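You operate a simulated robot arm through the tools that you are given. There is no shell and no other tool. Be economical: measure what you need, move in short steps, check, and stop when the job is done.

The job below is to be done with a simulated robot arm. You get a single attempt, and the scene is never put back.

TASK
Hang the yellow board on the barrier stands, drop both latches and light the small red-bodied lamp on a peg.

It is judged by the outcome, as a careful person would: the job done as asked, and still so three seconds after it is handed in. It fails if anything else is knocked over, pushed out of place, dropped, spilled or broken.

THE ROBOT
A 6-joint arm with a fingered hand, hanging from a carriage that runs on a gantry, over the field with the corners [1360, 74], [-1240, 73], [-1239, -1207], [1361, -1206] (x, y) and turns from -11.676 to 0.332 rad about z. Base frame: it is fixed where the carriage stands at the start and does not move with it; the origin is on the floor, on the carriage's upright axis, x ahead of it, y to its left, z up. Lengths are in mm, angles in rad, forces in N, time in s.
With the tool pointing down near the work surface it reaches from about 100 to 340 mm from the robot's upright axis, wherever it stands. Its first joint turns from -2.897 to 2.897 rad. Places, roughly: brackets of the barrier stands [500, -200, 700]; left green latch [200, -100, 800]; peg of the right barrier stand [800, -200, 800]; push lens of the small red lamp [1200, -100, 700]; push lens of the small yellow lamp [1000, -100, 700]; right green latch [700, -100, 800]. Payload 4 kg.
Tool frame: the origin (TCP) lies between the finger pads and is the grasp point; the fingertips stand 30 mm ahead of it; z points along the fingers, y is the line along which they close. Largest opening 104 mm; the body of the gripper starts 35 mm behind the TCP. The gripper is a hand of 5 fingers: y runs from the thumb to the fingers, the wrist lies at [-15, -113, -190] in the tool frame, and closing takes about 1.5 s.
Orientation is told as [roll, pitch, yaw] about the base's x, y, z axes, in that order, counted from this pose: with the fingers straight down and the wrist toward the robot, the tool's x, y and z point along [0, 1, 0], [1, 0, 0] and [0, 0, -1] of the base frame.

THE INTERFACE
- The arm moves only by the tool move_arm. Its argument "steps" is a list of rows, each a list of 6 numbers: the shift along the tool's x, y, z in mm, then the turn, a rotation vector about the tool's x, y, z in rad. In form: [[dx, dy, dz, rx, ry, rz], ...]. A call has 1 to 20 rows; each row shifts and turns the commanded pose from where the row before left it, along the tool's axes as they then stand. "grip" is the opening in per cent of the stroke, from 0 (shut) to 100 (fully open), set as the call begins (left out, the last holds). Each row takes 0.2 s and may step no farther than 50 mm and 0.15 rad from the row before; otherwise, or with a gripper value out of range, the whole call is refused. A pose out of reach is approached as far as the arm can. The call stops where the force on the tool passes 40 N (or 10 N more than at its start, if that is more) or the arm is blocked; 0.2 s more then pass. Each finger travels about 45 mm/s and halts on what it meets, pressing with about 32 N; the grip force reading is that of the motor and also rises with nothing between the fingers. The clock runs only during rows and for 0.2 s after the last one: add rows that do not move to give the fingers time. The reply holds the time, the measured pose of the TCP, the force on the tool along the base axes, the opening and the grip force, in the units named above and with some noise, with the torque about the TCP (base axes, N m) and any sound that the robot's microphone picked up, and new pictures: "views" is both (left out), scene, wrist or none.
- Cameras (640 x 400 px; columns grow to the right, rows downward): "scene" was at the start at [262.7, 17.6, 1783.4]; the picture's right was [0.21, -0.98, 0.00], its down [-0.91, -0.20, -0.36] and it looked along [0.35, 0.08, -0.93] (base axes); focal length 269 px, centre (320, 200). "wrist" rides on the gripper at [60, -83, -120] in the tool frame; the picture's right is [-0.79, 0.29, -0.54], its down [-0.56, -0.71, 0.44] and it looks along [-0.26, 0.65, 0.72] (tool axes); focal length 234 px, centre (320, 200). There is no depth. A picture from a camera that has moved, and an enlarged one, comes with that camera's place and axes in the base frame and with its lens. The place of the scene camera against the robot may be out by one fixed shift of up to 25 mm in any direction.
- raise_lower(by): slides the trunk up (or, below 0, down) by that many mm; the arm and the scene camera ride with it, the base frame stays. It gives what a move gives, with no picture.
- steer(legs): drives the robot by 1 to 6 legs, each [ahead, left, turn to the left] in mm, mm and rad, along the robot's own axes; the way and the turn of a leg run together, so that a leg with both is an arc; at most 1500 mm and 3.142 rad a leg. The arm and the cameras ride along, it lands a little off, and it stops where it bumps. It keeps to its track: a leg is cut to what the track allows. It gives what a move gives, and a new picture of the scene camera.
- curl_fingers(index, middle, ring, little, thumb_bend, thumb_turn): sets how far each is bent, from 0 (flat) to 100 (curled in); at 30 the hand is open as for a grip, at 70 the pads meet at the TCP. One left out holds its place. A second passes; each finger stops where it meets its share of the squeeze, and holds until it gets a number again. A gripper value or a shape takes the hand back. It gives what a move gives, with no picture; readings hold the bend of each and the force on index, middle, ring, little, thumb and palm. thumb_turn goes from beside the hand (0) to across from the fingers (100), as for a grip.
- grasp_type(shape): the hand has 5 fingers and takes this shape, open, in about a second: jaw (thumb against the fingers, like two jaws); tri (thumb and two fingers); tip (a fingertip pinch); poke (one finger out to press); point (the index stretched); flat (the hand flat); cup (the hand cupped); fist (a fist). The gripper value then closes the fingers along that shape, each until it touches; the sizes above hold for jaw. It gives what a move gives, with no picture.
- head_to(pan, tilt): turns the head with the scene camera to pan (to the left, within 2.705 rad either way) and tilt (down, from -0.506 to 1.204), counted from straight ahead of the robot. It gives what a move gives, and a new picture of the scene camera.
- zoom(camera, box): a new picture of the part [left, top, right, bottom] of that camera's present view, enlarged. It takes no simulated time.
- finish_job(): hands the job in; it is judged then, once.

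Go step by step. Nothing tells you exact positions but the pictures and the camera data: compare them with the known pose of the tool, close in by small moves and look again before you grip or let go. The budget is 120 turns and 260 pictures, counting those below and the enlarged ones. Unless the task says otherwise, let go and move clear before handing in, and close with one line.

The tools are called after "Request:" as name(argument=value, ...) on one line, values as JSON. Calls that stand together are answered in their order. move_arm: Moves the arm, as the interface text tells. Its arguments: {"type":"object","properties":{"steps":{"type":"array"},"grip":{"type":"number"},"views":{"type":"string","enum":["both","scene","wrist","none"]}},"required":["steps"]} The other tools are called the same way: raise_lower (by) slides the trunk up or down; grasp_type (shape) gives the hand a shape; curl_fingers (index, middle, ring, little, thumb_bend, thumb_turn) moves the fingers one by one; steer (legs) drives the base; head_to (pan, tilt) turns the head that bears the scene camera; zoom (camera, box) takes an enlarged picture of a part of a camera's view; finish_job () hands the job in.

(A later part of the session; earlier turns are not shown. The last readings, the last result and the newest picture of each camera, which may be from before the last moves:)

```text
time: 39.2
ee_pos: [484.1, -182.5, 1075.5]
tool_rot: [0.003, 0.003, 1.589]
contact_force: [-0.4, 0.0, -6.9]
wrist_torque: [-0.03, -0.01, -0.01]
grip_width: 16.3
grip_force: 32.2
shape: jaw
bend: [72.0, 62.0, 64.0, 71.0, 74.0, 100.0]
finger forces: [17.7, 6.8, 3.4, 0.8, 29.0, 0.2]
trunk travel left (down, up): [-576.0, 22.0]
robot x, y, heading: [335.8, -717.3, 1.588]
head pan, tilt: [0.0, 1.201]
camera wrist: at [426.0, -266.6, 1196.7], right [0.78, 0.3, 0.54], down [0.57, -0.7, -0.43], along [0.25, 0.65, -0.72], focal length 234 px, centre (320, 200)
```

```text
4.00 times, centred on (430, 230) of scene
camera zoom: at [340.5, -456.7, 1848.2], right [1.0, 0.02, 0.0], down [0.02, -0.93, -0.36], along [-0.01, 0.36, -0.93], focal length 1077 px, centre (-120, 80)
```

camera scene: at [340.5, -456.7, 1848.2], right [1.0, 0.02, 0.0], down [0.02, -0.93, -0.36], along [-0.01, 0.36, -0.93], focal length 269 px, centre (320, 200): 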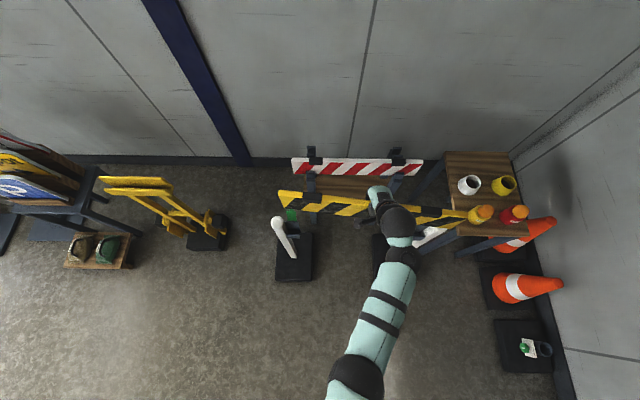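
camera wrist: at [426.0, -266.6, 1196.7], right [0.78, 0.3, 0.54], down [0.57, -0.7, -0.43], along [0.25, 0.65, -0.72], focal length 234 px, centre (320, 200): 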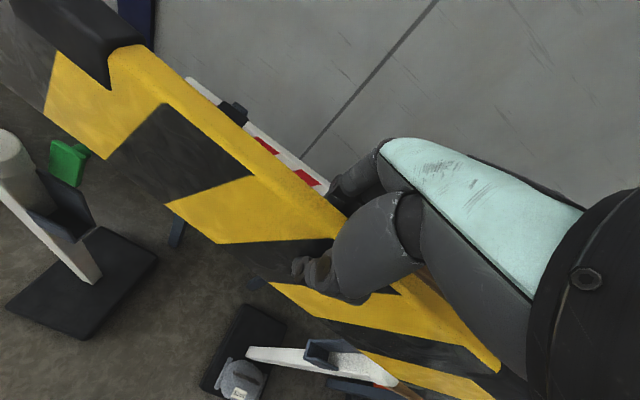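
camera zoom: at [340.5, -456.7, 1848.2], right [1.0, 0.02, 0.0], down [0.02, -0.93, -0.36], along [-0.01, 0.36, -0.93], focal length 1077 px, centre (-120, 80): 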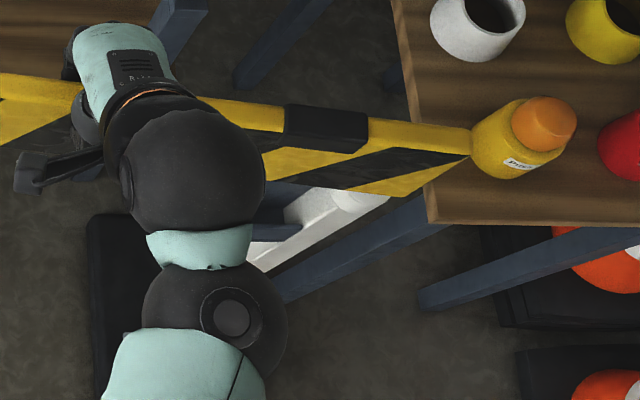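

Both brackets have a slot centre at y≈-177, a tall back wall, and latches standing above it. I'll correct yaw, y and x slightly, and lower for a second (triangulating) view.

Request:
raise_lower(by=-70)

Request:
move_arm(steps=[[5, 6, 0, 0, 0, 0.01]], views="wrist")

Request:
zoom(camera="wrist", box=[0, 140, 160, 300])

Request:
zoom(camera="wrist", box=[240, 300, 440, 400])

```text
time: 40.3
ee_pos: [483.2, -181.9, 1007.3]
tool_rot: [-0.001, 0.001, 1.587]
contact_force: [0.5, 0.1, -7.6]
wrist_torque: [-0.02, 0.01, 0.01]
grip_width: 15.9
grip_force: 32.1
shape: jaw
bend: [72.0, 62.0, 64.0, 71.0, 74.0, 100.0]
finger forces: [17.6, 6.9, 3.4, 0.9, 29.0, 0.0]
trunk travel left (down, up): [-506.0, 92.0]
robot x, y, heading: [339.0, -716.4, 1.589]
head pan, tilt: [0.0, 1.201]
```

```text
time: 40.7
ee_pos: [477.7, -175.9, 1007.7]
tool_rot: [-0.002, 0.003, 1.579]
contact_force: [0.1, -1.4, -6.9]
wrist_torque: [0.01, -0.01, 0.01]
grip_width: 16.1
grip_force: 31.9
shape: jaw
bend: [72.0, 62.0, 64.0, 71.0, 74.0, 99.0]
finger forces: [17.9, 6.8, 3.4, 0.9, 28.9, 0.1]
trunk travel left (down, up): [-506.0, 92.0]
robot x, y, heading: [337.2, -718.1, 1.595]
head pan, tilt: [0.0, 1.201]
camera wrist: at [420.2, -259.4, 1127.4], right [0.79, 0.3, 0.54], down [0.56, -0.7, -0.44], along [0.25, 0.65, -0.72], focal length 234 px, centre (320, 200)
```

wrist: 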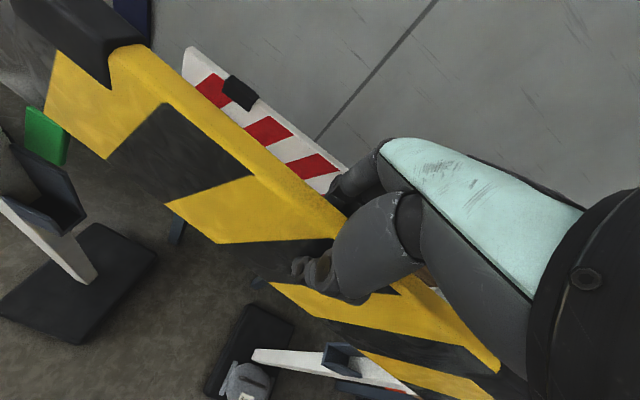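

```text
2.50 times, centred on (80, 220) of wrist
camera zoom: at [420.2, -259.4, 1127.4], right [0.79, 0.3, 0.54], down [0.56, -0.7, -0.44], along [0.25, 0.65, -0.72], focal length 585 px, centre (920, 150)
```

zoom: 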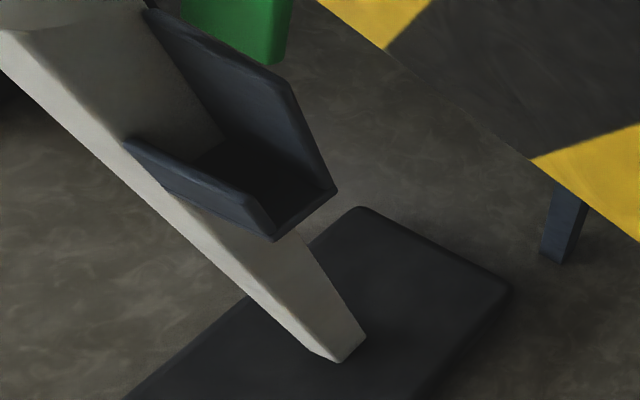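

```text
3.20 times, centred on (340, 350) of wrist
camera zoom: at [420.2, -259.4, 1127.4], right [0.79, 0.3, 0.54], down [0.56, -0.7, -0.44], along [0.25, 0.65, -0.72], focal length 749 px, centre (256, -280)
```

zoom: 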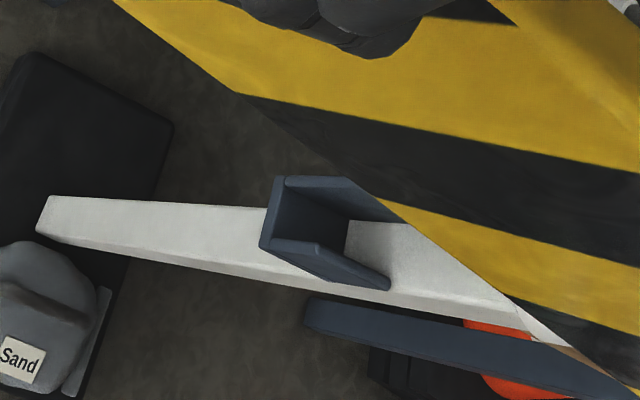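

Triangulation puts the slot floors lower, at z≈640, with the slot centre at y≈-163 and x-centre ≈483. I'll re-centre and descend further to check again.

Request:
raise_lower(by=-80)

Request:
move_arm(steps=[[-6, 13, 0, 0, 0, 0.008]], views="both")

Request:
zoom(camera="wrist", box=[240, 280, 440, 400])

Request:
zoom(camera="scene", box=[250, 180, 350, 280])

```text
time: 41.8
ee_pos: [478.5, -175.0, 927.9]
tool_rot: [0.0, 0.001, 1.578]
contact_force: [-0.8, -0.4, -6.2]
wrist_torque: [0.03, 0.17, 0.02]
grip_width: 16.2
grip_force: 31.8
shape: jaw
bend: [72.0, 62.0, 65.0, 71.0, 74.0, 99.0]
finger forces: [18.3, 6.4, 3.6, 0.8, 29.2, 0.0]
trunk travel left (down, up): [-426.0, 172.0]
robot x, y, heading: [338.5, -717.7, 1.586]
head pan, tilt: [0.0, 1.201]
```

```text
time: 42.2
ee_pos: [486.0, -161.5, 926.7]
tool_rot: [-0.001, 0.0, 1.57]
contact_force: [0.5, 0.1, -6.8]
wrist_torque: [0.04, 0.13, 0.02]
grip_width: 15.8
grip_force: 31.6
shape: jaw
bend: [72.0, 62.0, 65.0, 70.0, 74.0, 100.0]
finger forces: [18.5, 6.3, 3.7, 0.8, 29.2, 0.0]
trunk travel left (down, up): [-426.0, 172.0]
robot x, y, heading: [335.4, -717.9, 1.583]
head pan, tilt: [0.0, 1.201]
camera scene: at [340.6, -456.6, 1698.3], right [1.0, 0.02, 0.0], down [0.02, -0.93, -0.36], along [-0.01, 0.36, -0.93], focal length 269 px, centre (320, 200)
camera wrist: at [426.5, -244.7, 1047.4], right [0.79, 0.29, 0.54], down [0.56, -0.71, -0.44], along [0.26, 0.65, -0.72], focal length 234 px, centre (320, 200)
```

scene: 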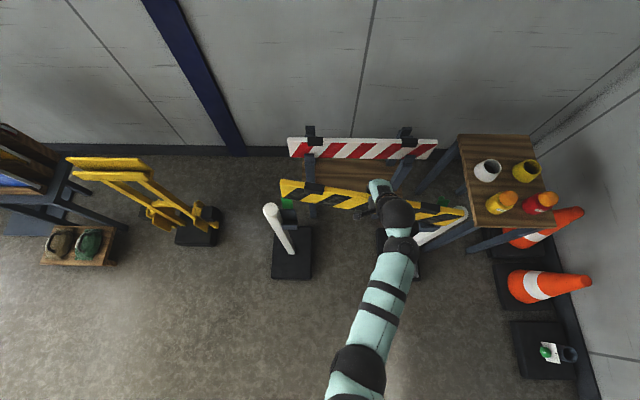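
wrist: 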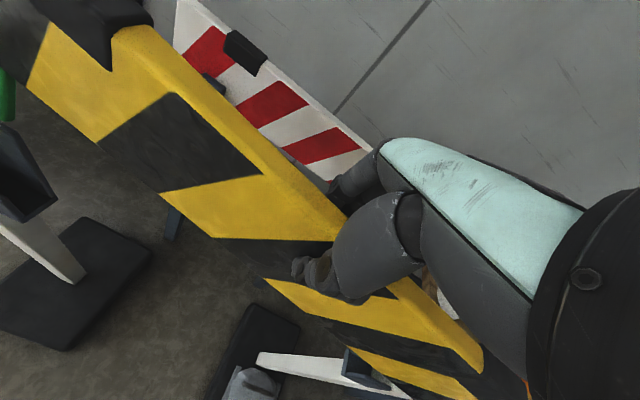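

```text
3.20 times, centred on (340, 340) of wrist
camera zoom: at [426.5, -244.7, 1047.4], right [0.79, 0.29, 0.54], down [0.56, -0.71, -0.44], along [0.26, 0.65, -0.72], focal length 749 px, centre (256, -248)
```

zoom: 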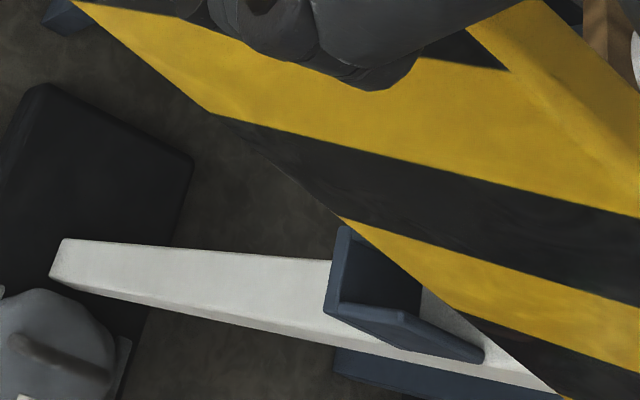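

```text
4.00 times, centred on (300, 230) of scene
camera zoom: at [340.6, -456.6, 1698.3], right [1.0, 0.02, 0.0], down [0.02, -0.93, -0.36], along [-0.01, 0.36, -0.93], focal length 1077 px, centre (400, 80)
```

zoom: 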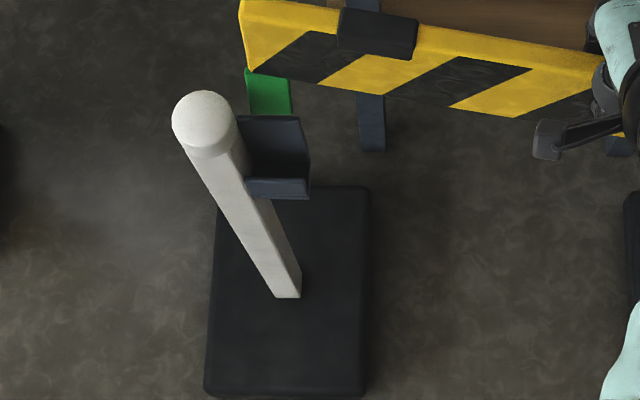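

A slight torque suggests the board's left end may be touching the left latch. I'll raise 60 mm and look closer.

Request:
raise_lower(by=60)

Request:
head_to(pan=0.45, tilt=0.95)

Request:
zoom(camera="scene", box=[300, 150, 420, 250])

Request:
move_arm(steps=[[0, 0, 0, 0, 0, 0]], views="wrist")

```text
time: 43.2
ee_pos: [485.4, -162.4, 986.9]
tool_rot: [0.001, 0.003, 1.571]
contact_force: [0.2, -0.2, -8.1]
wrist_torque: [-0.01, -0.06, -0.02]
grip_width: 15.9
grip_force: 32.3
shape: jaw
bend: [72.0, 62.0, 71.0, 71.0, 74.0, 99.0]
finger forces: [17.7, 6.6, 4.5, 0.5, 29.3, 0.1]
trunk travel left (down, up): [-486.0, 112.0]
robot x, y, heading: [336.8, -721.9, 1.589]
head pan, tilt: [0.0, 1.201]
```

```text
time: 44.1
ee_pos: [485.2, -161.4, 986.4]
tool_rot: [-0.001, 0.001, 1.569]
contact_force: [0.3, -0.2, -7.4]
wrist_torque: [0.02, -0.04, -0.01]
grip_width: 16.1
grip_force: 32.3
shape: jaw
bend: [72.0, 62.0, 71.0, 71.0, 74.0, 99.0]
finger forces: [17.8, 6.6, 4.2, 0.5, 29.1, 0.1]
trunk travel left (down, up): [-486.0, 112.0]
robot x, y, heading: [336.8, -718.0, 1.587]
head pan, tilt: [0.45, 0.949]
camera scene: at [308.7, -447.7, 1774.4], right [0.89, 0.45, 0.0], down [0.37, -0.73, -0.58], along [-0.26, 0.52, -0.81], focal length 269 px, centre (320, 200)
```

scene: 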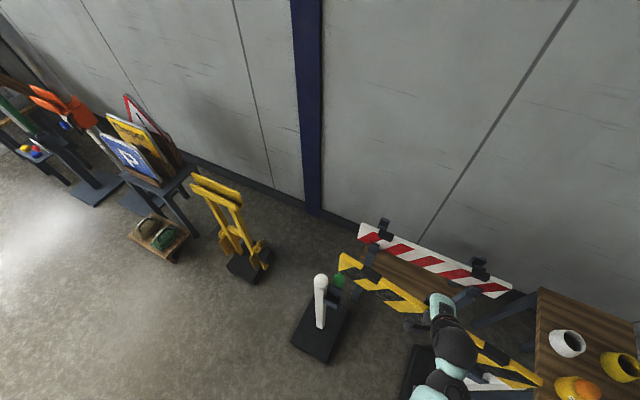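

```text
4.00 times, centred on (360, 200) of scene
camera zoom: at [308.7, -447.7, 1774.4], right [0.89, 0.45, 0.0], down [0.37, -0.73, -0.58], along [-0.26, 0.52, -0.81], focal length 1077 px, centre (160, 200)
```

zoom: 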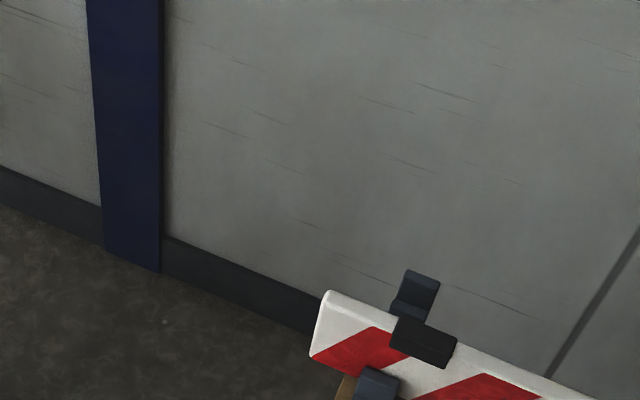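

```text
time: 44.5
ee_pos: [486.0, -160.8, 986.8]
tool_rot: [0.0, 0.003, 1.571]
contact_force: [0.2, -0.1, -8.2]
wrist_torque: [0.01, -0.05, 0.04]
grip_width: 16.1
grip_force: 32.1
shape: jaw
bend: [72.0, 62.0, 71.0, 71.0, 74.0, 99.0]
finger forces: [17.7, 6.6, 4.3, 0.5, 29.2, 0.0]
trunk travel left (down, up): [-486.0, 112.0]
robot x, y, heading: [335.9, -720.3, 1.587]
head pan, tilt: [0.45, 0.949]
camera wrist: at [426.2, -245.0, 1107.2], right [0.79, 0.29, 0.54], down [0.56, -0.71, -0.44], along [0.26, 0.65, -0.72], focal length 234 px, centre (320, 200)
```

wrist: 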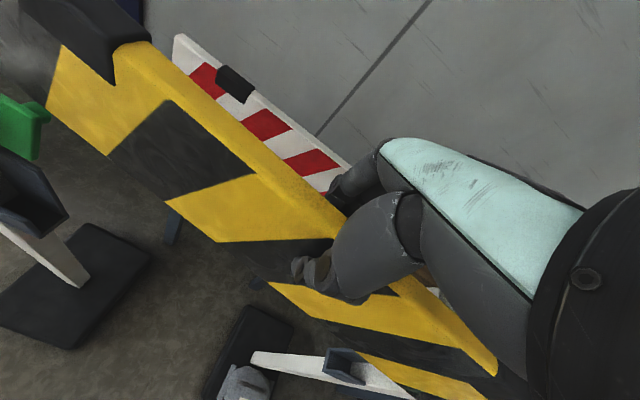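

Request:
zoom(camera="wrist", box=[0, 40, 160, 260])

Request:
zoom(camera="scene", box=[290, 230, 410, 350])

```text
1.82 times, centred on (80, 150) of wrist
camera zoom: at [426.2, -245.0, 1107.2], right [0.79, 0.29, 0.54], down [0.56, -0.71, -0.44], along [0.26, 0.65, -0.72], focal length 426 px, centre (756, 291)
```

zoom: 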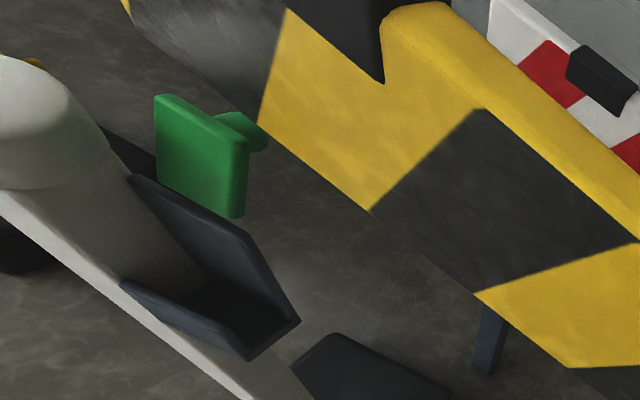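

```text
3.33 times, centred on (350, 290) of scene
camera zoom: at [308.7, -447.7, 1774.4], right [0.89, 0.45, 0.0], down [0.37, -0.73, -0.58], along [-0.26, 0.52, -0.81], focal length 898 px, centre (220, -100)
```

zoom: 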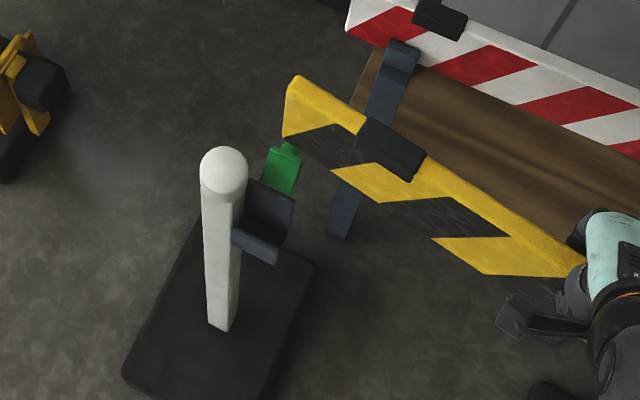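

The board has swivelled about -0.14 rad in yaw inside the grip (left end toward the wall), which is why it brushed the latch. I'll compensate by rotating the tool about the vertical, then check the alignment.

Request:
move_arm(steps=[[0, 0, 0, 0, 0, -0.05], [0, 0, 0, 0, 0, -0.05], [0, 0, 0, 0, 0, -0.04]], views="wrist")

Request:
head_to(pan=-0.13, tilt=1.2)

Request:
zoom(camera="scene", box=[240, 120, 480, 280])

```text
time: 45.3
ee_pos: [486.0, -161.4, 989.3]
tool_rot: [-0.001, 0.002, 1.709]
contact_force: [0.1, 0.3, -8.4]
wrist_torque: [-0.01, -0.03, -0.02]
grip_width: 16.1
grip_force: 32.4
shape: jaw
bend: [72.0, 62.0, 71.0, 71.0, 74.0, 99.0]
finger forces: [18.2, 6.6, 4.0, 0.3, 28.9, 0.0]
trunk travel left (down, up): [-486.0, 112.0]
robot x, y, heading: [337.2, -722.1, 1.585]
head pan, tilt: [0.45, 0.949]
camera wrist: at [438.8, -252.5, 1107.2], right [0.74, 0.4, 0.54], down [0.65, -0.62, -0.44], along [0.16, 0.68, -0.72], focal length 234 px, centre (320, 200)
```

wrist: 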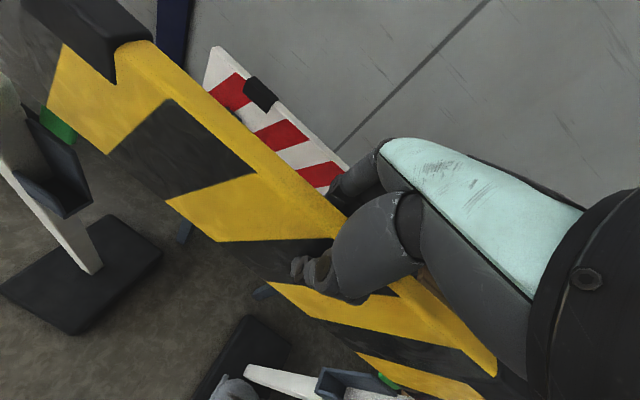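

```text
time: 46.3
ee_pos: [485.4, -160.9, 986.9]
tool_rot: [0.002, 0.003, 1.71]
contact_force: [-0.4, 0.0, -7.8]
wrist_torque: [0.0, -0.04, -0.02]
grip_width: 15.9
grip_force: 32.3
shape: jaw
bend: [72.0, 62.0, 71.0, 71.0, 74.0, 99.0]
finger forces: [17.9, 6.6, 4.1, 0.4, 28.8, 0.1]
trunk travel left (down, up): [-486.0, 112.0]
robot x, y, heading: [338.5, -721.3, 1.586]
head pan, tilt: [-0.129, 1.201]
camera scene: at [347.6, -457.0, 1758.2], right [0.99, -0.11, 0.0], down [-0.1, -0.93, -0.36], along [0.04, 0.36, -0.93], focal length 269 px, centre (320, 200)
```

scene: 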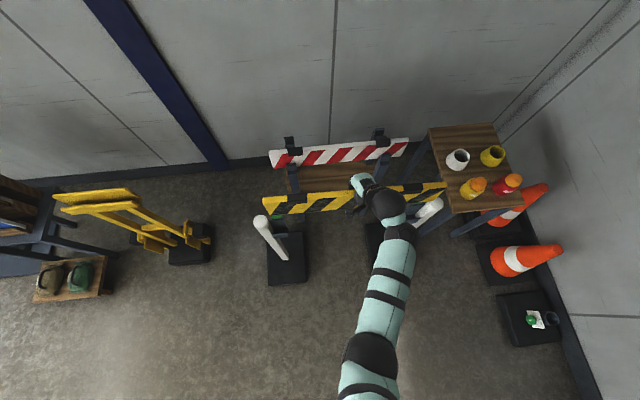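

```text
2.50 times, centred on (360, 200) of scene
camera zoom: at [347.6, -457.0, 1758.2], right [0.99, -0.11, 0.0], down [-0.1, -0.93, -0.36], along [0.04, 0.36, -0.93], focal length 673 px, centre (220, 200)
```

zoom: 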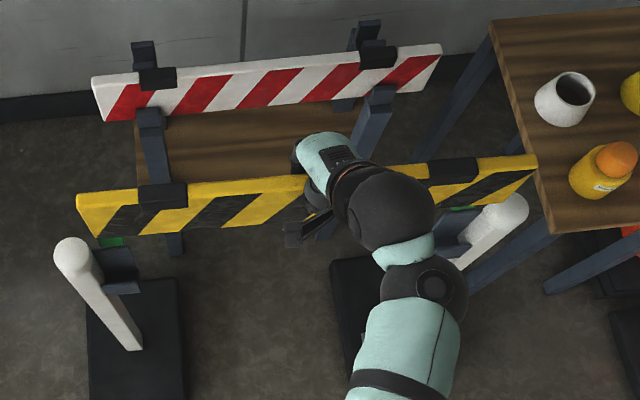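

Nearly parallel now; I'll add a further small +0.012 rad and descend 60 mm, checking torque.

Request:
move_arm(steps=[[0, 0, 0, 0, 0, -0.012]], views="none")

Request:
raise_lower(by=-60)

Request:
move_arm(steps=[[0, 0, 0, 0, 0, 0]], views="both")

Request:
zoom(camera="scene", box=[240, 120, 480, 280])

Request:
zoom(camera="wrist", box=[0, 40, 160, 240])

Request:
zoom(camera="wrist", box=[240, 300, 440, 400])

```text
time: 46.7
ee_pos: [485.9, -162.0, 987.1]
tool_rot: [-0.001, 0.002, 1.722]
contact_force: [0.1, -0.8, -7.3]
wrist_torque: [0.01, -0.02, 0.0]
grip_width: 15.9
grip_force: 32.0
shape: jaw
bend: [72.0, 63.0, 71.0, 71.0, 74.0, 99.0]
finger forces: [18.1, 6.5, 4.1, 0.3, 28.9, 0.0]
trunk travel left (down, up): [-486.0, 112.0]
robot x, y, heading: [338.4, -716.6, 1.588]
head pan, tilt: [-0.129, 1.201]
```

```text
time: 47.7
ee_pos: [484.9, -163.0, 927.3]
tool_rot: [0.001, 0.002, 1.723]
contact_force: [0.8, 0.1, -7.1]
wrist_torque: [0.02, -0.04, 0.0]
grip_width: 16.0
grip_force: 32.5
shape: jaw
bend: [72.0, 62.0, 71.0, 71.0, 74.0, 99.0]
finger forces: [17.8, 6.6, 4.1, 0.4, 28.9, 0.0]
trunk travel left (down, up): [-426.0, 172.0]
robot x, y, heading: [335.5, -717.9, 1.594]
head pan, tilt: [-0.129, 1.201]
```

```text
time: 48.1
ee_pos: [485.9, -161.9, 926.9]
tool_rot: [0.001, 0.002, 1.722]
contact_force: [-0.2, 0.5, -7.6]
wrist_torque: [-0.02, -0.02, 0.01]
grip_width: 16.1
grip_force: 32.0
shape: jaw
bend: [72.0, 63.0, 71.0, 71.0, 74.0, 99.0]
finger forces: [17.9, 6.6, 4.1, 0.4, 28.9, 0.0]
trunk travel left (down, up): [-426.0, 172.0]
robot x, y, heading: [339.4, -719.6, 1.586]
head pan, tilt: [-0.129, 1.201]
camera scene: at [347.7, -457.1, 1698.2], right [0.99, -0.11, 0.0], down [-0.1, -0.93, -0.36], along [0.04, 0.36, -0.93], focal length 269 px, centre (320, 200)
camera wrist: at [439.8, -253.2, 1047.1], right [0.74, 0.41, 0.54], down [0.66, -0.61, -0.44], along [0.16, 0.68, -0.72], focal length 234 px, centre (320, 200)
```

scene: 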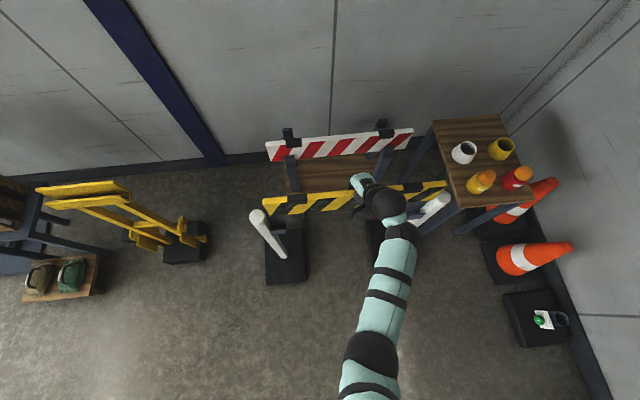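
wrist: 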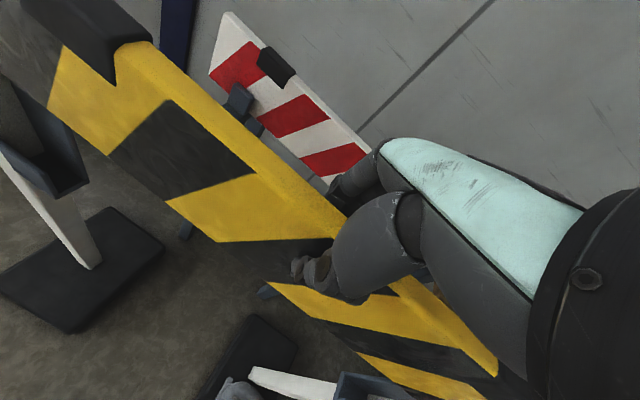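

```text
2.50 times, centred on (360, 200) of scene
camera zoom: at [347.7, -457.1, 1698.2], right [0.99, -0.11, 0.0], down [-0.1, -0.93, -0.36], along [0.04, 0.36, -0.93], focal length 673 px, centre (220, 200)
```

zoom: 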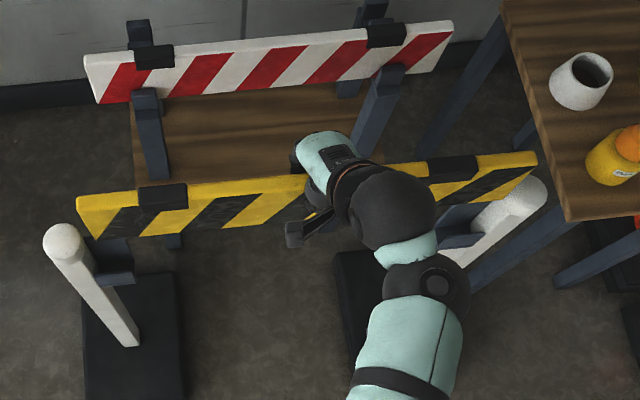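

```text
2.00 times, centred on (80, 140) of wrist
camera zoom: at [439.8, -253.2, 1047.1], right [0.74, 0.41, 0.54], down [0.66, -0.61, -0.44], along [0.16, 0.68, -0.72], focal length 468 px, centre (800, 320)
```

zoom: 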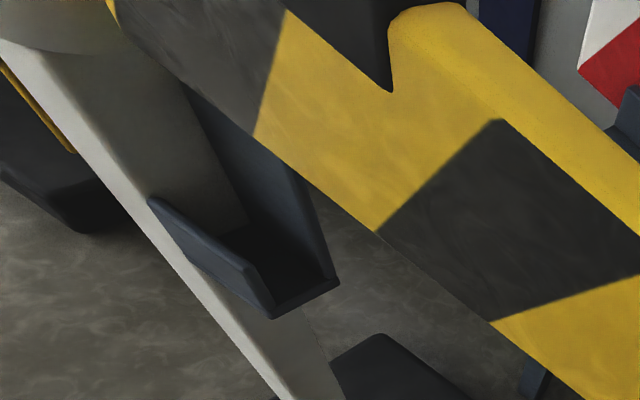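

```text
3.20 times, centred on (340, 350) of wrist
camera zoom: at [439.8, -253.2, 1047.1], right [0.74, 0.41, 0.54], down [0.66, -0.61, -0.44], along [0.16, 0.68, -0.72], focal length 749 px, centre (256, -280)
```

zoom: 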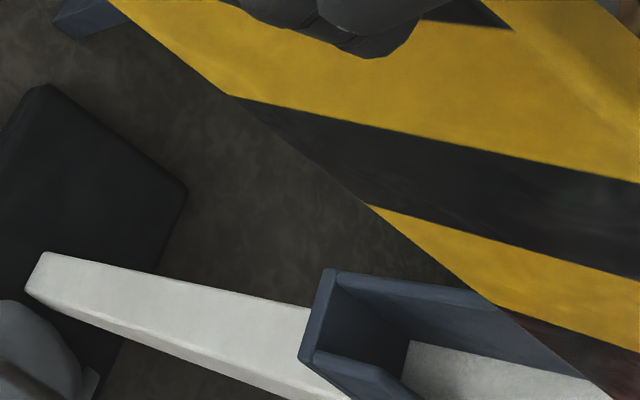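

Both slots agree: inner y from -178 to -150, floor z≈645, and the board is centred at -163. Descending 140 mm.

Request:
raise_lower(by=-100)

Request:
move_arm(steps=[[0, 0, 10, 0, 0, 0], [0, 0, 10, 0, 0, 0], [0, 0, 10, 0, 0, 0], [0, 0, 5, 0, 0, 0]], views="both")

Request:
zoom(camera="scene", box=[240, 120, 480, 280])

Request:
zoom(camera="wrist", box=[0, 40, 160, 240])

```text
time: 49.5
ee_pos: [486.1, -160.2, 826.9]
tool_rot: [0.0, 0.002, 1.723]
contact_force: [2.5, 1.0, -5.6]
wrist_torque: [0.02, 0.23, 0.04]
grip_width: 15.9
grip_force: 31.9
shape: jaw
bend: [73.0, 63.0, 66.0, 71.0, 74.0, 99.0]
finger forces: [18.8, 6.1, 3.7, 0.6, 29.1, 0.1]
trunk travel left (down, up): [-326.0, 272.0]
robot x, y, heading: [337.8, -718.0, 1.592]
head pan, tilt: [-0.129, 1.201]
```

```text
time: 50.0
ee_pos: [486.9, -158.4, 820.9]
tool_rot: [-0.007, -0.014, 1.725]
contact_force: [-4.3, -15.3, 23.7]
wrist_torque: [-0.64, 0.26, 0.07]
grip_width: 19.7
grip_force: 31.8
shape: jaw
bend: [73.0, 64.0, 68.0, 71.0, 74.0, 98.0]
finger forces: [15.7, 4.9, 3.0, 0.1, 39.7, 0.0]
trunk travel left (down, up): [-326.0, 272.0]
robot x, y, heading: [337.0, -720.5, 1.588]
head pan, tilt: [-0.129, 1.201]
stopped in row 2: the force on the tool passed its limit at 44 N (the readings are from after the stop); the commanded pose is now the measured one
camera scene: at [347.3, -458.0, 1598.5], right [0.99, -0.11, 0.0], down [-0.1, -0.93, -0.36], along [0.04, 0.36, -0.93], focal length 269 px, centre (320, 200)
camera wrist: at [440.3, -251.6, 940.9], right [0.73, 0.4, 0.55], down [0.66, -0.61, -0.44], along [0.16, 0.69, -0.71], focal length 234 px, centre (320, 200)
```

scene: 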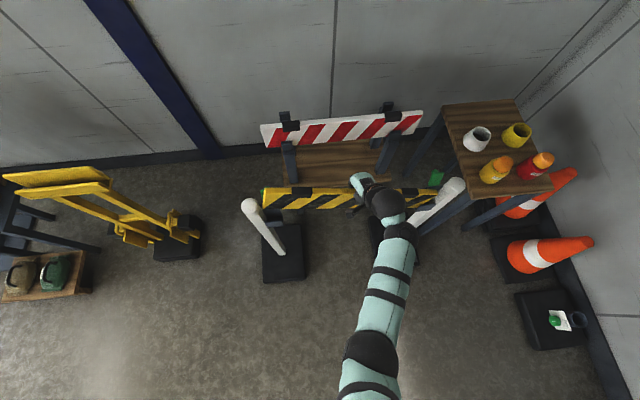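
wrist: 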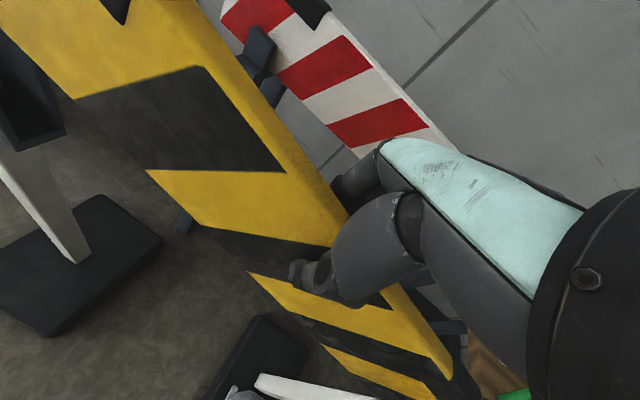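

```text
2.50 times, centred on (360, 200) of scene
camera zoom: at [347.3, -458.0, 1598.5], right [0.99, -0.11, 0.0], down [-0.1, -0.93, -0.36], along [0.04, 0.36, -0.93], focal length 673 px, centre (220, 200)
```

zoom: 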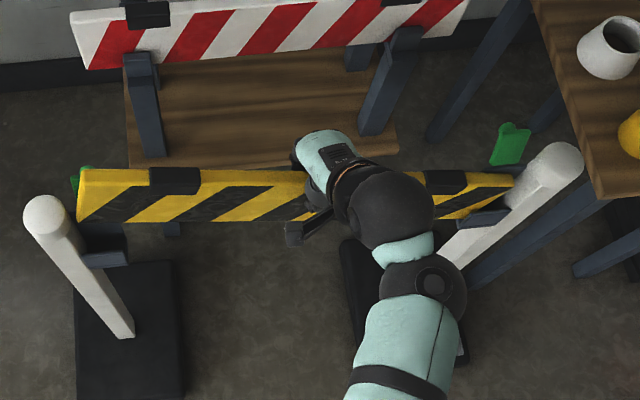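

```text
2.00 times, centred on (80, 140) of wrist
camera zoom: at [440.3, -251.6, 940.9], right [0.73, 0.4, 0.55], down [0.66, -0.61, -0.44], along [0.16, 0.69, -0.71], focal length 468 px, centre (800, 320)
```

zoom: 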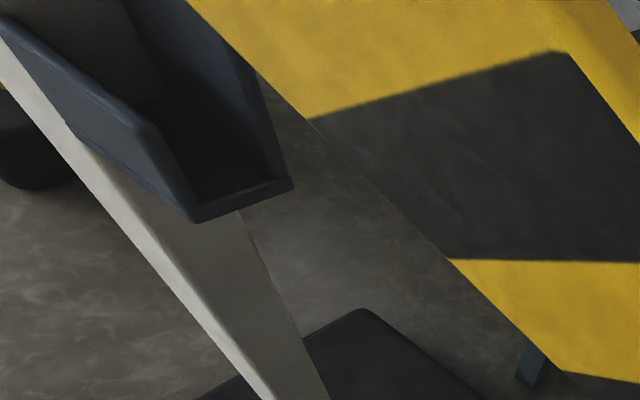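

The left end landed on something (back wall or latch). I'll lift off 45 mm and re-measure before anything else.

Request:
raise_lower(by=60)

Request:
head_to(pan=0.5, tilt=1.0)

Request:
zoom(camera="scene", box=[320, 200, 480, 320])

Request:
move_arm(steps=[[0, 0, 0, 0, 0, 0]], views="wrist")

Request:
zoom(camera="wrist", box=[0, 0, 200, 200])

```text
time: 51.0
ee_pos: [487.9, -158.4, 880.8]
tool_rot: [-0.005, -0.008, 1.724]
contact_force: [-0.2, 0.5, -8.0]
wrist_torque: [0.0, -0.08, -0.01]
grip_width: 16.4
grip_force: 32.0
shape: jaw
bend: [72.0, 63.0, 71.0, 71.0, 74.0, 99.0]
finger forces: [18.0, 7.2, 4.2, 0.1, 29.3, 0.0]
trunk travel left (down, up): [-386.0, 212.0]
robot x, y, heading: [337.3, -718.1, 1.59]
head pan, tilt: [-0.129, 1.201]
```

```text
time: 52.0
ee_pos: [487.7, -159.0, 881.4]
tool_rot: [-0.005, -0.009, 1.724]
contact_force: [-0.2, -0.3, -6.6]
wrist_torque: [0.01, -0.13, 0.01]
grip_width: 16.5
grip_force: 32.2
shape: jaw
bend: [72.0, 63.0, 71.0, 71.0, 74.0, 99.0]
finger forces: [17.9, 7.3, 4.2, 0.1, 29.3, 0.1]
trunk travel left (down, up): [-386.0, 212.0]
robot x, y, heading: [332.6, -718.2, 1.589]
head pan, tilt: [0.499, 1.0]
camera scene: at [307.0, -452.3, 1670.8], right [0.87, 0.49, 0.0], down [0.42, -0.73, -0.54], along [-0.27, 0.47, -0.84], focal length 269 px, centre (320, 200)
```

scene: 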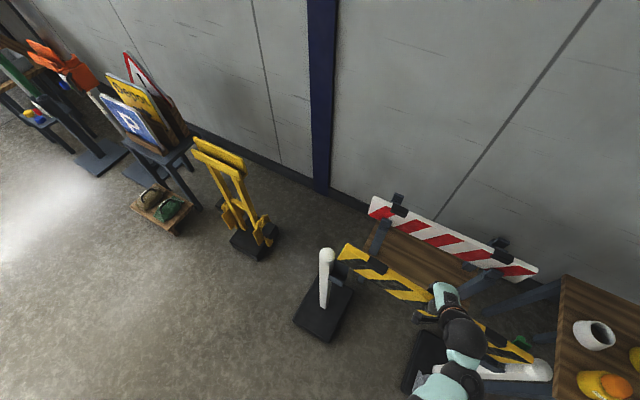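

```text
3.33 times, centred on (400, 260) of scene
camera zoom: at [307.0, -452.3, 1670.8], right [0.87, 0.49, 0.0], down [0.42, -0.73, -0.54], along [-0.27, 0.47, -0.84], focal length 898 px, centre (53, 0)
```

zoom: 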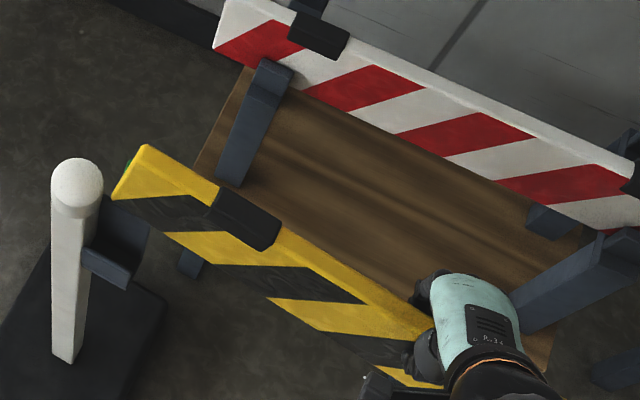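

```text
time: 52.4
ee_pos: [486.4, -157.7, 879.9]
tool_rot: [-0.005, -0.009, 1.725]
contact_force: [-0.3, -0.1, -8.2]
wrist_torque: [0.03, 0.0, 0.02]
grip_width: 16.5
grip_force: 31.8
shape: jaw
bend: [72.0, 63.0, 71.0, 71.0, 74.0, 99.0]
finger forces: [17.9, 7.3, 4.2, 0.0, 29.2, 0.1]
trunk travel left (down, up): [-386.0, 212.0]
robot x, y, heading: [336.9, -721.0, 1.59]
head pan, tilt: [0.499, 1.0]
camera wrist: at [440.5, -251.2, 999.3], right [0.73, 0.4, 0.55], down [0.66, -0.61, -0.44], along [0.16, 0.69, -0.71], focal length 234 px, centre (320, 200)
```

wrist: 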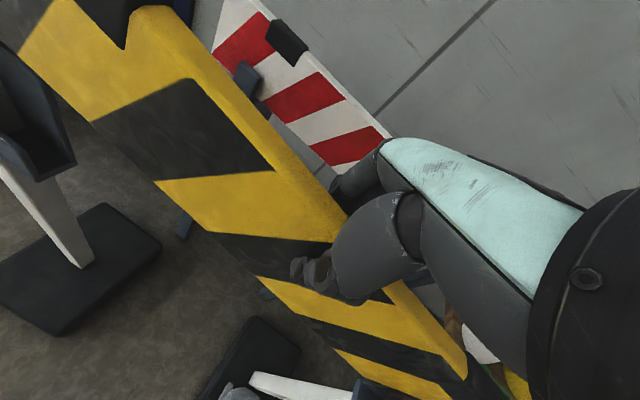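

```text
2.00 times, centred on (100, 100) of wrist
camera zoom: at [440.5, -251.2, 999.3], right [0.73, 0.4, 0.55], down [0.66, -0.61, -0.44], along [0.16, 0.69, -0.71], focal length 468 px, centre (760, 400)
```

zoom: 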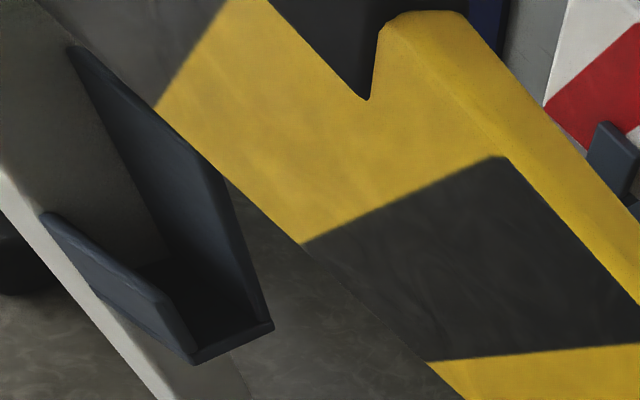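

The contact rolled the board in the grip: left end up by ~0.138 rad. I'll counter-rotate about base y, raise slightly and re-measure. The board also seems ~21 mm thick, so I need to aim closer to the front lip.

Request:
move_arm(steps=[[0, -8, -20, 0.0104, -0.0682, -0.012], [0, 0, 0, 0.0104, -0.0682, 0], [0, 0, 0, 0, 0, 0]], views="wrist")

Request:
zoom(camera="wrist", box=[0, 0, 200, 200])

Request:
zoom(camera="wrist", box=[320, 280, 520, 400])

Request:
head_to(pan=-0.13, tilt=1.2)

Request:
zoom(camera="scene", box=[240, 120, 480, 280])

```text
time: 53.2
ee_pos: [487.1, -165.7, 899.8]
tool_rot: [-0.143, 0.012, 1.735]
contact_force: [-0.6, 0.1, -7.6]
wrist_torque: [0.01, 0.05, -0.01]
grip_width: 16.6
grip_force: 32.0
shape: jaw
bend: [72.0, 63.0, 71.0, 71.0, 74.0, 99.0]
finger forces: [18.1, 7.4, 3.9, 0.0, 29.1, 0.0]
trunk travel left (down, up): [-386.0, 212.0]
robot x, y, heading: [337.3, -722.2, 1.586]
head pan, tilt: [0.499, 1.0]
camera wrist: at [426.5, -259.5, 1011.2], right [0.65, 0.41, 0.65], down [0.72, -0.6, -0.34], along [0.25, 0.69, -0.68], focal length 234 px, centre (320, 200)
```

wrist: 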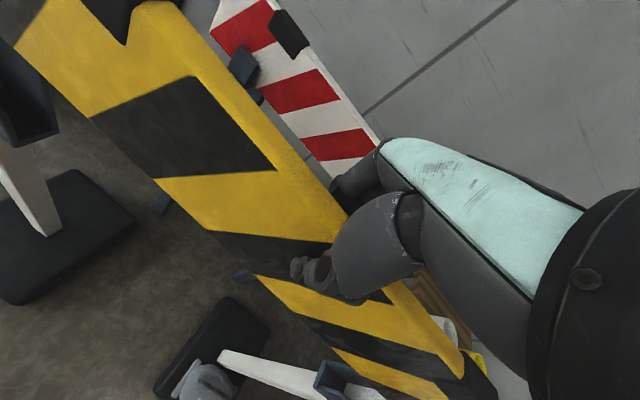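

```text
2.00 times, centred on (100, 100) of wrist
camera zoom: at [426.5, -259.5, 1011.2], right [0.65, 0.41, 0.65], down [0.72, -0.6, -0.34], along [0.25, 0.69, -0.68], focal length 468 px, centre (760, 400)
```

zoom: 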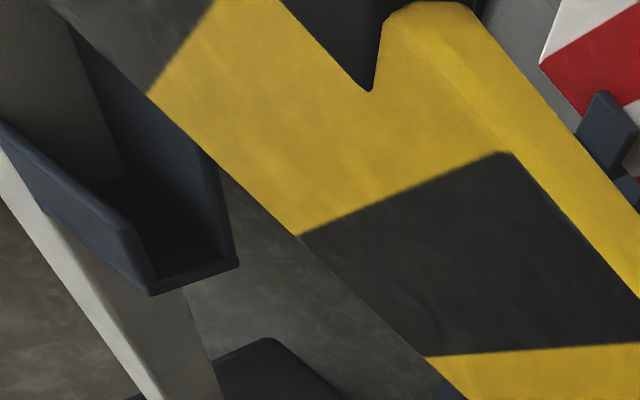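

```text
3.20 times, centred on (420, 340) of wrist
camera zoom: at [426.5, -259.5, 1011.2], right [0.65, 0.41, 0.65], down [0.72, -0.6, -0.34], along [0.25, 0.69, -0.68], focal length 749 px, centre (0, -248)
```

zoom: 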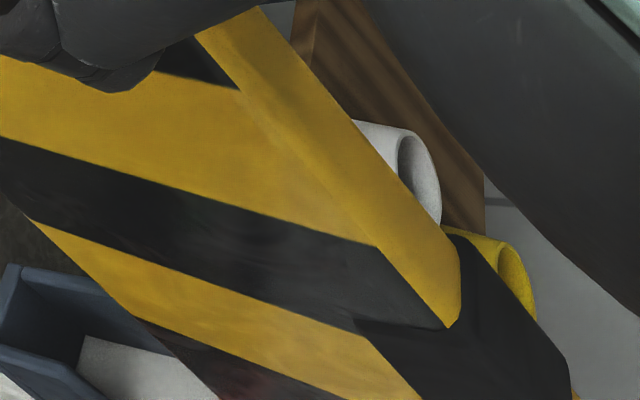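

```text
time: 54.2
ee_pos: [488.8, -166.3, 899.8]
tool_rot: [-0.141, 0.012, 1.735]
contact_force: [0.3, 0.1, -7.1]
wrist_torque: [-0.01, -0.06, 0.02]
grip_width: 16.4
grip_force: 32.0
shape: jaw
bend: [72.0, 63.0, 71.0, 71.0, 74.0, 99.0]
finger forces: [18.0, 7.3, 4.0, 0.0, 29.2, 0.0]
trunk travel left (down, up): [-386.0, 212.0]
robot x, y, heading: [333.7, -720.1, 1.59]
head pan, tilt: [-0.129, 1.201]
camera scene: at [347.5, -457.3, 1658.2], right [0.99, -0.11, 0.0], down [-0.1, -0.93, -0.36], along [0.04, 0.36, -0.93], focal length 269 px, centre (320, 200)
```

scene: 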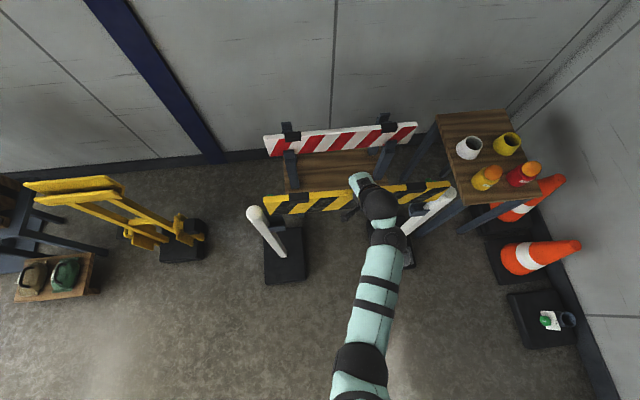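

```text
2.50 times, centred on (360, 200) of scene
camera zoom: at [347.5, -457.3, 1658.2], right [0.99, -0.11, 0.0], down [-0.1, -0.93, -0.36], along [0.04, 0.36, -0.93], focal length 673 px, centre (220, 200)
```

zoom: 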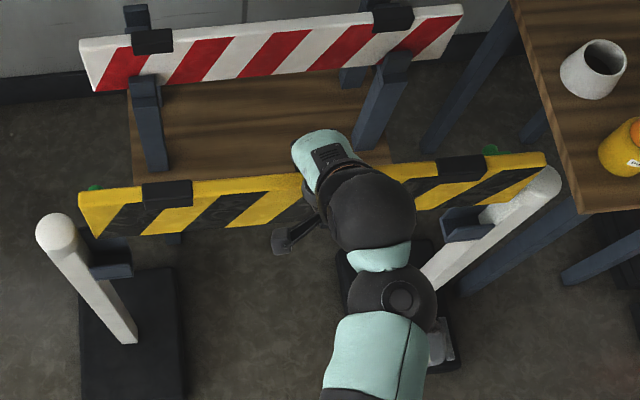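

Nearly level. I'll make small corrections (yaw +0.01, tilt −0.02, y +1) and step down with looks at each end.

Request:
move_arm(steps=[[0, 1, 0, 0.003, -0.02, -0.01]], views="none")

Request:
raise_lower(by=-50)

Request:
move_arm(steps=[[0, 0, 0, 0, 0, 0]], views="wrist")

Request:
zoom(camera="wrist", box=[0, 0, 200, 200])

Request:
zoom(camera="wrist", box=[300, 280, 500, 400])

Request:
zoom(camera="scene", box=[240, 120, 480, 280])

```text
time: 54.6
ee_pos: [486.5, -164.2, 900.1]
tool_rot: [-0.162, 0.015, 1.746]
contact_force: [0.9, 0.7, -7.7]
wrist_torque: [-0.02, -0.03, 0.03]
grip_width: 16.2
grip_force: 32.2
shape: jaw
bend: [72.0, 63.0, 71.0, 71.0, 74.0, 99.0]
finger forces: [17.9, 7.3, 4.1, 0.1, 29.3, 0.1]
trunk travel left (down, up): [-386.0, 212.0]
robot x, y, heading: [335.9, -719.1, 1.591]
head pan, tilt: [-0.129, 1.201]
```

```text
time: 55.5
ee_pos: [487.0, -164.5, 850.0]
tool_rot: [-0.163, 0.018, 1.746]
contact_force: [-0.5, 0.1, -7.3]
wrist_torque: [0.0, 0.01, 0.02]
grip_width: 16.6
grip_force: 32.1
shape: jaw
bend: [72.0, 63.0, 71.0, 71.0, 74.0, 99.0]
finger forces: [17.9, 7.4, 3.9, 0.1, 29.3, 0.0]
trunk travel left (down, up): [-336.0, 262.0]
robot x, y, heading: [336.8, -719.9, 1.587]
head pan, tilt: [-0.129, 1.201]
```

```text
time: 55.9
ee_pos: [487.8, -165.2, 850.3]
tool_rot: [-0.163, 0.016, 1.747]
contact_force: [0.9, -0.1, -7.5]
wrist_torque: [0.0, -0.04, -0.01]
grip_width: 16.4
grip_force: 32.1
shape: jaw
bend: [72.0, 63.0, 71.0, 71.0, 74.0, 99.0]
finger forces: [17.9, 7.3, 4.0, 0.2, 29.2, 0.0]
trunk travel left (down, up): [-336.0, 262.0]
robot x, y, heading: [335.8, -720.9, 1.587]
head pan, tilt: [-0.129, 1.201]
camera wrist: at [424.9, -259.3, 960.1], right [0.63, 0.41, 0.66], down [0.73, -0.59, -0.33], along [0.25, 0.69, -0.68], focal length 234 px, centre (320, 200)
```

wrist: 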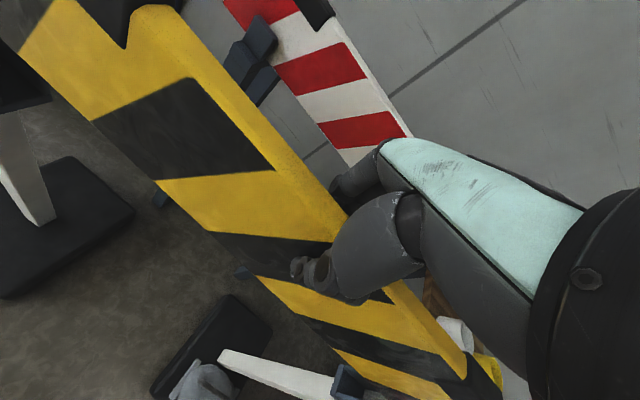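

```text
2.00 times, centred on (100, 100) of wrist
camera zoom: at [424.9, -259.3, 960.1], right [0.63, 0.41, 0.66], down [0.73, -0.59, -0.33], along [0.25, 0.69, -0.68], focal length 468 px, centre (760, 400)
```

zoom: 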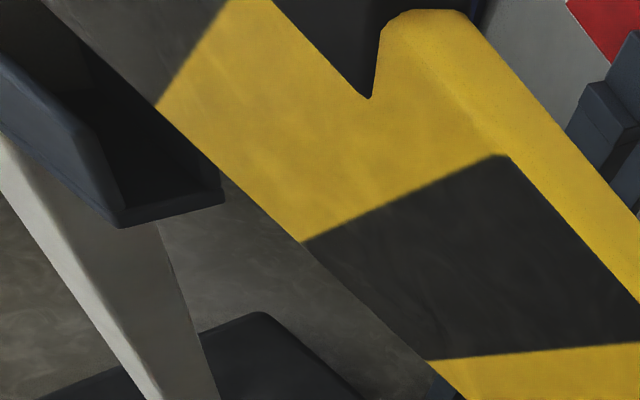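

```text
3.20 times, centred on (400, 340) of wrist
camera zoom: at [424.9, -259.3, 960.1], right [0.63, 0.41, 0.66], down [0.73, -0.59, -0.33], along [0.25, 0.69, -0.68], focal length 749 px, centre (64, -248)
```

zoom: 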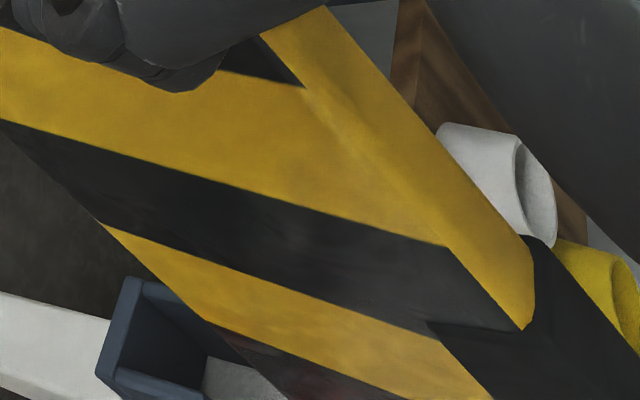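

```text
2.50 times, centred on (360, 200) of scene
camera zoom: at [347.6, -457.4, 1608.2], right [0.99, -0.11, 0.0], down [-0.1, -0.93, -0.36], along [0.04, 0.36, -0.93], focal length 673 px, centre (220, 200)
```

zoom: 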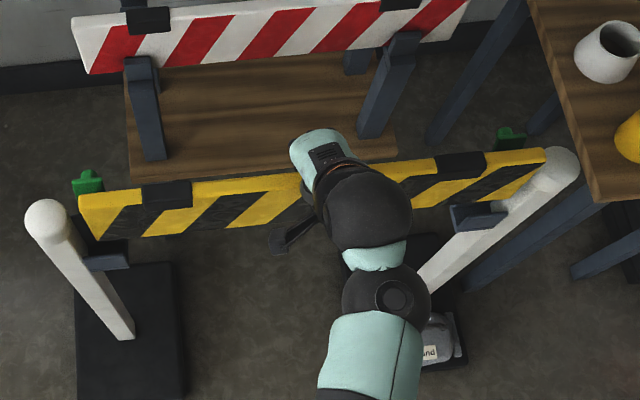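

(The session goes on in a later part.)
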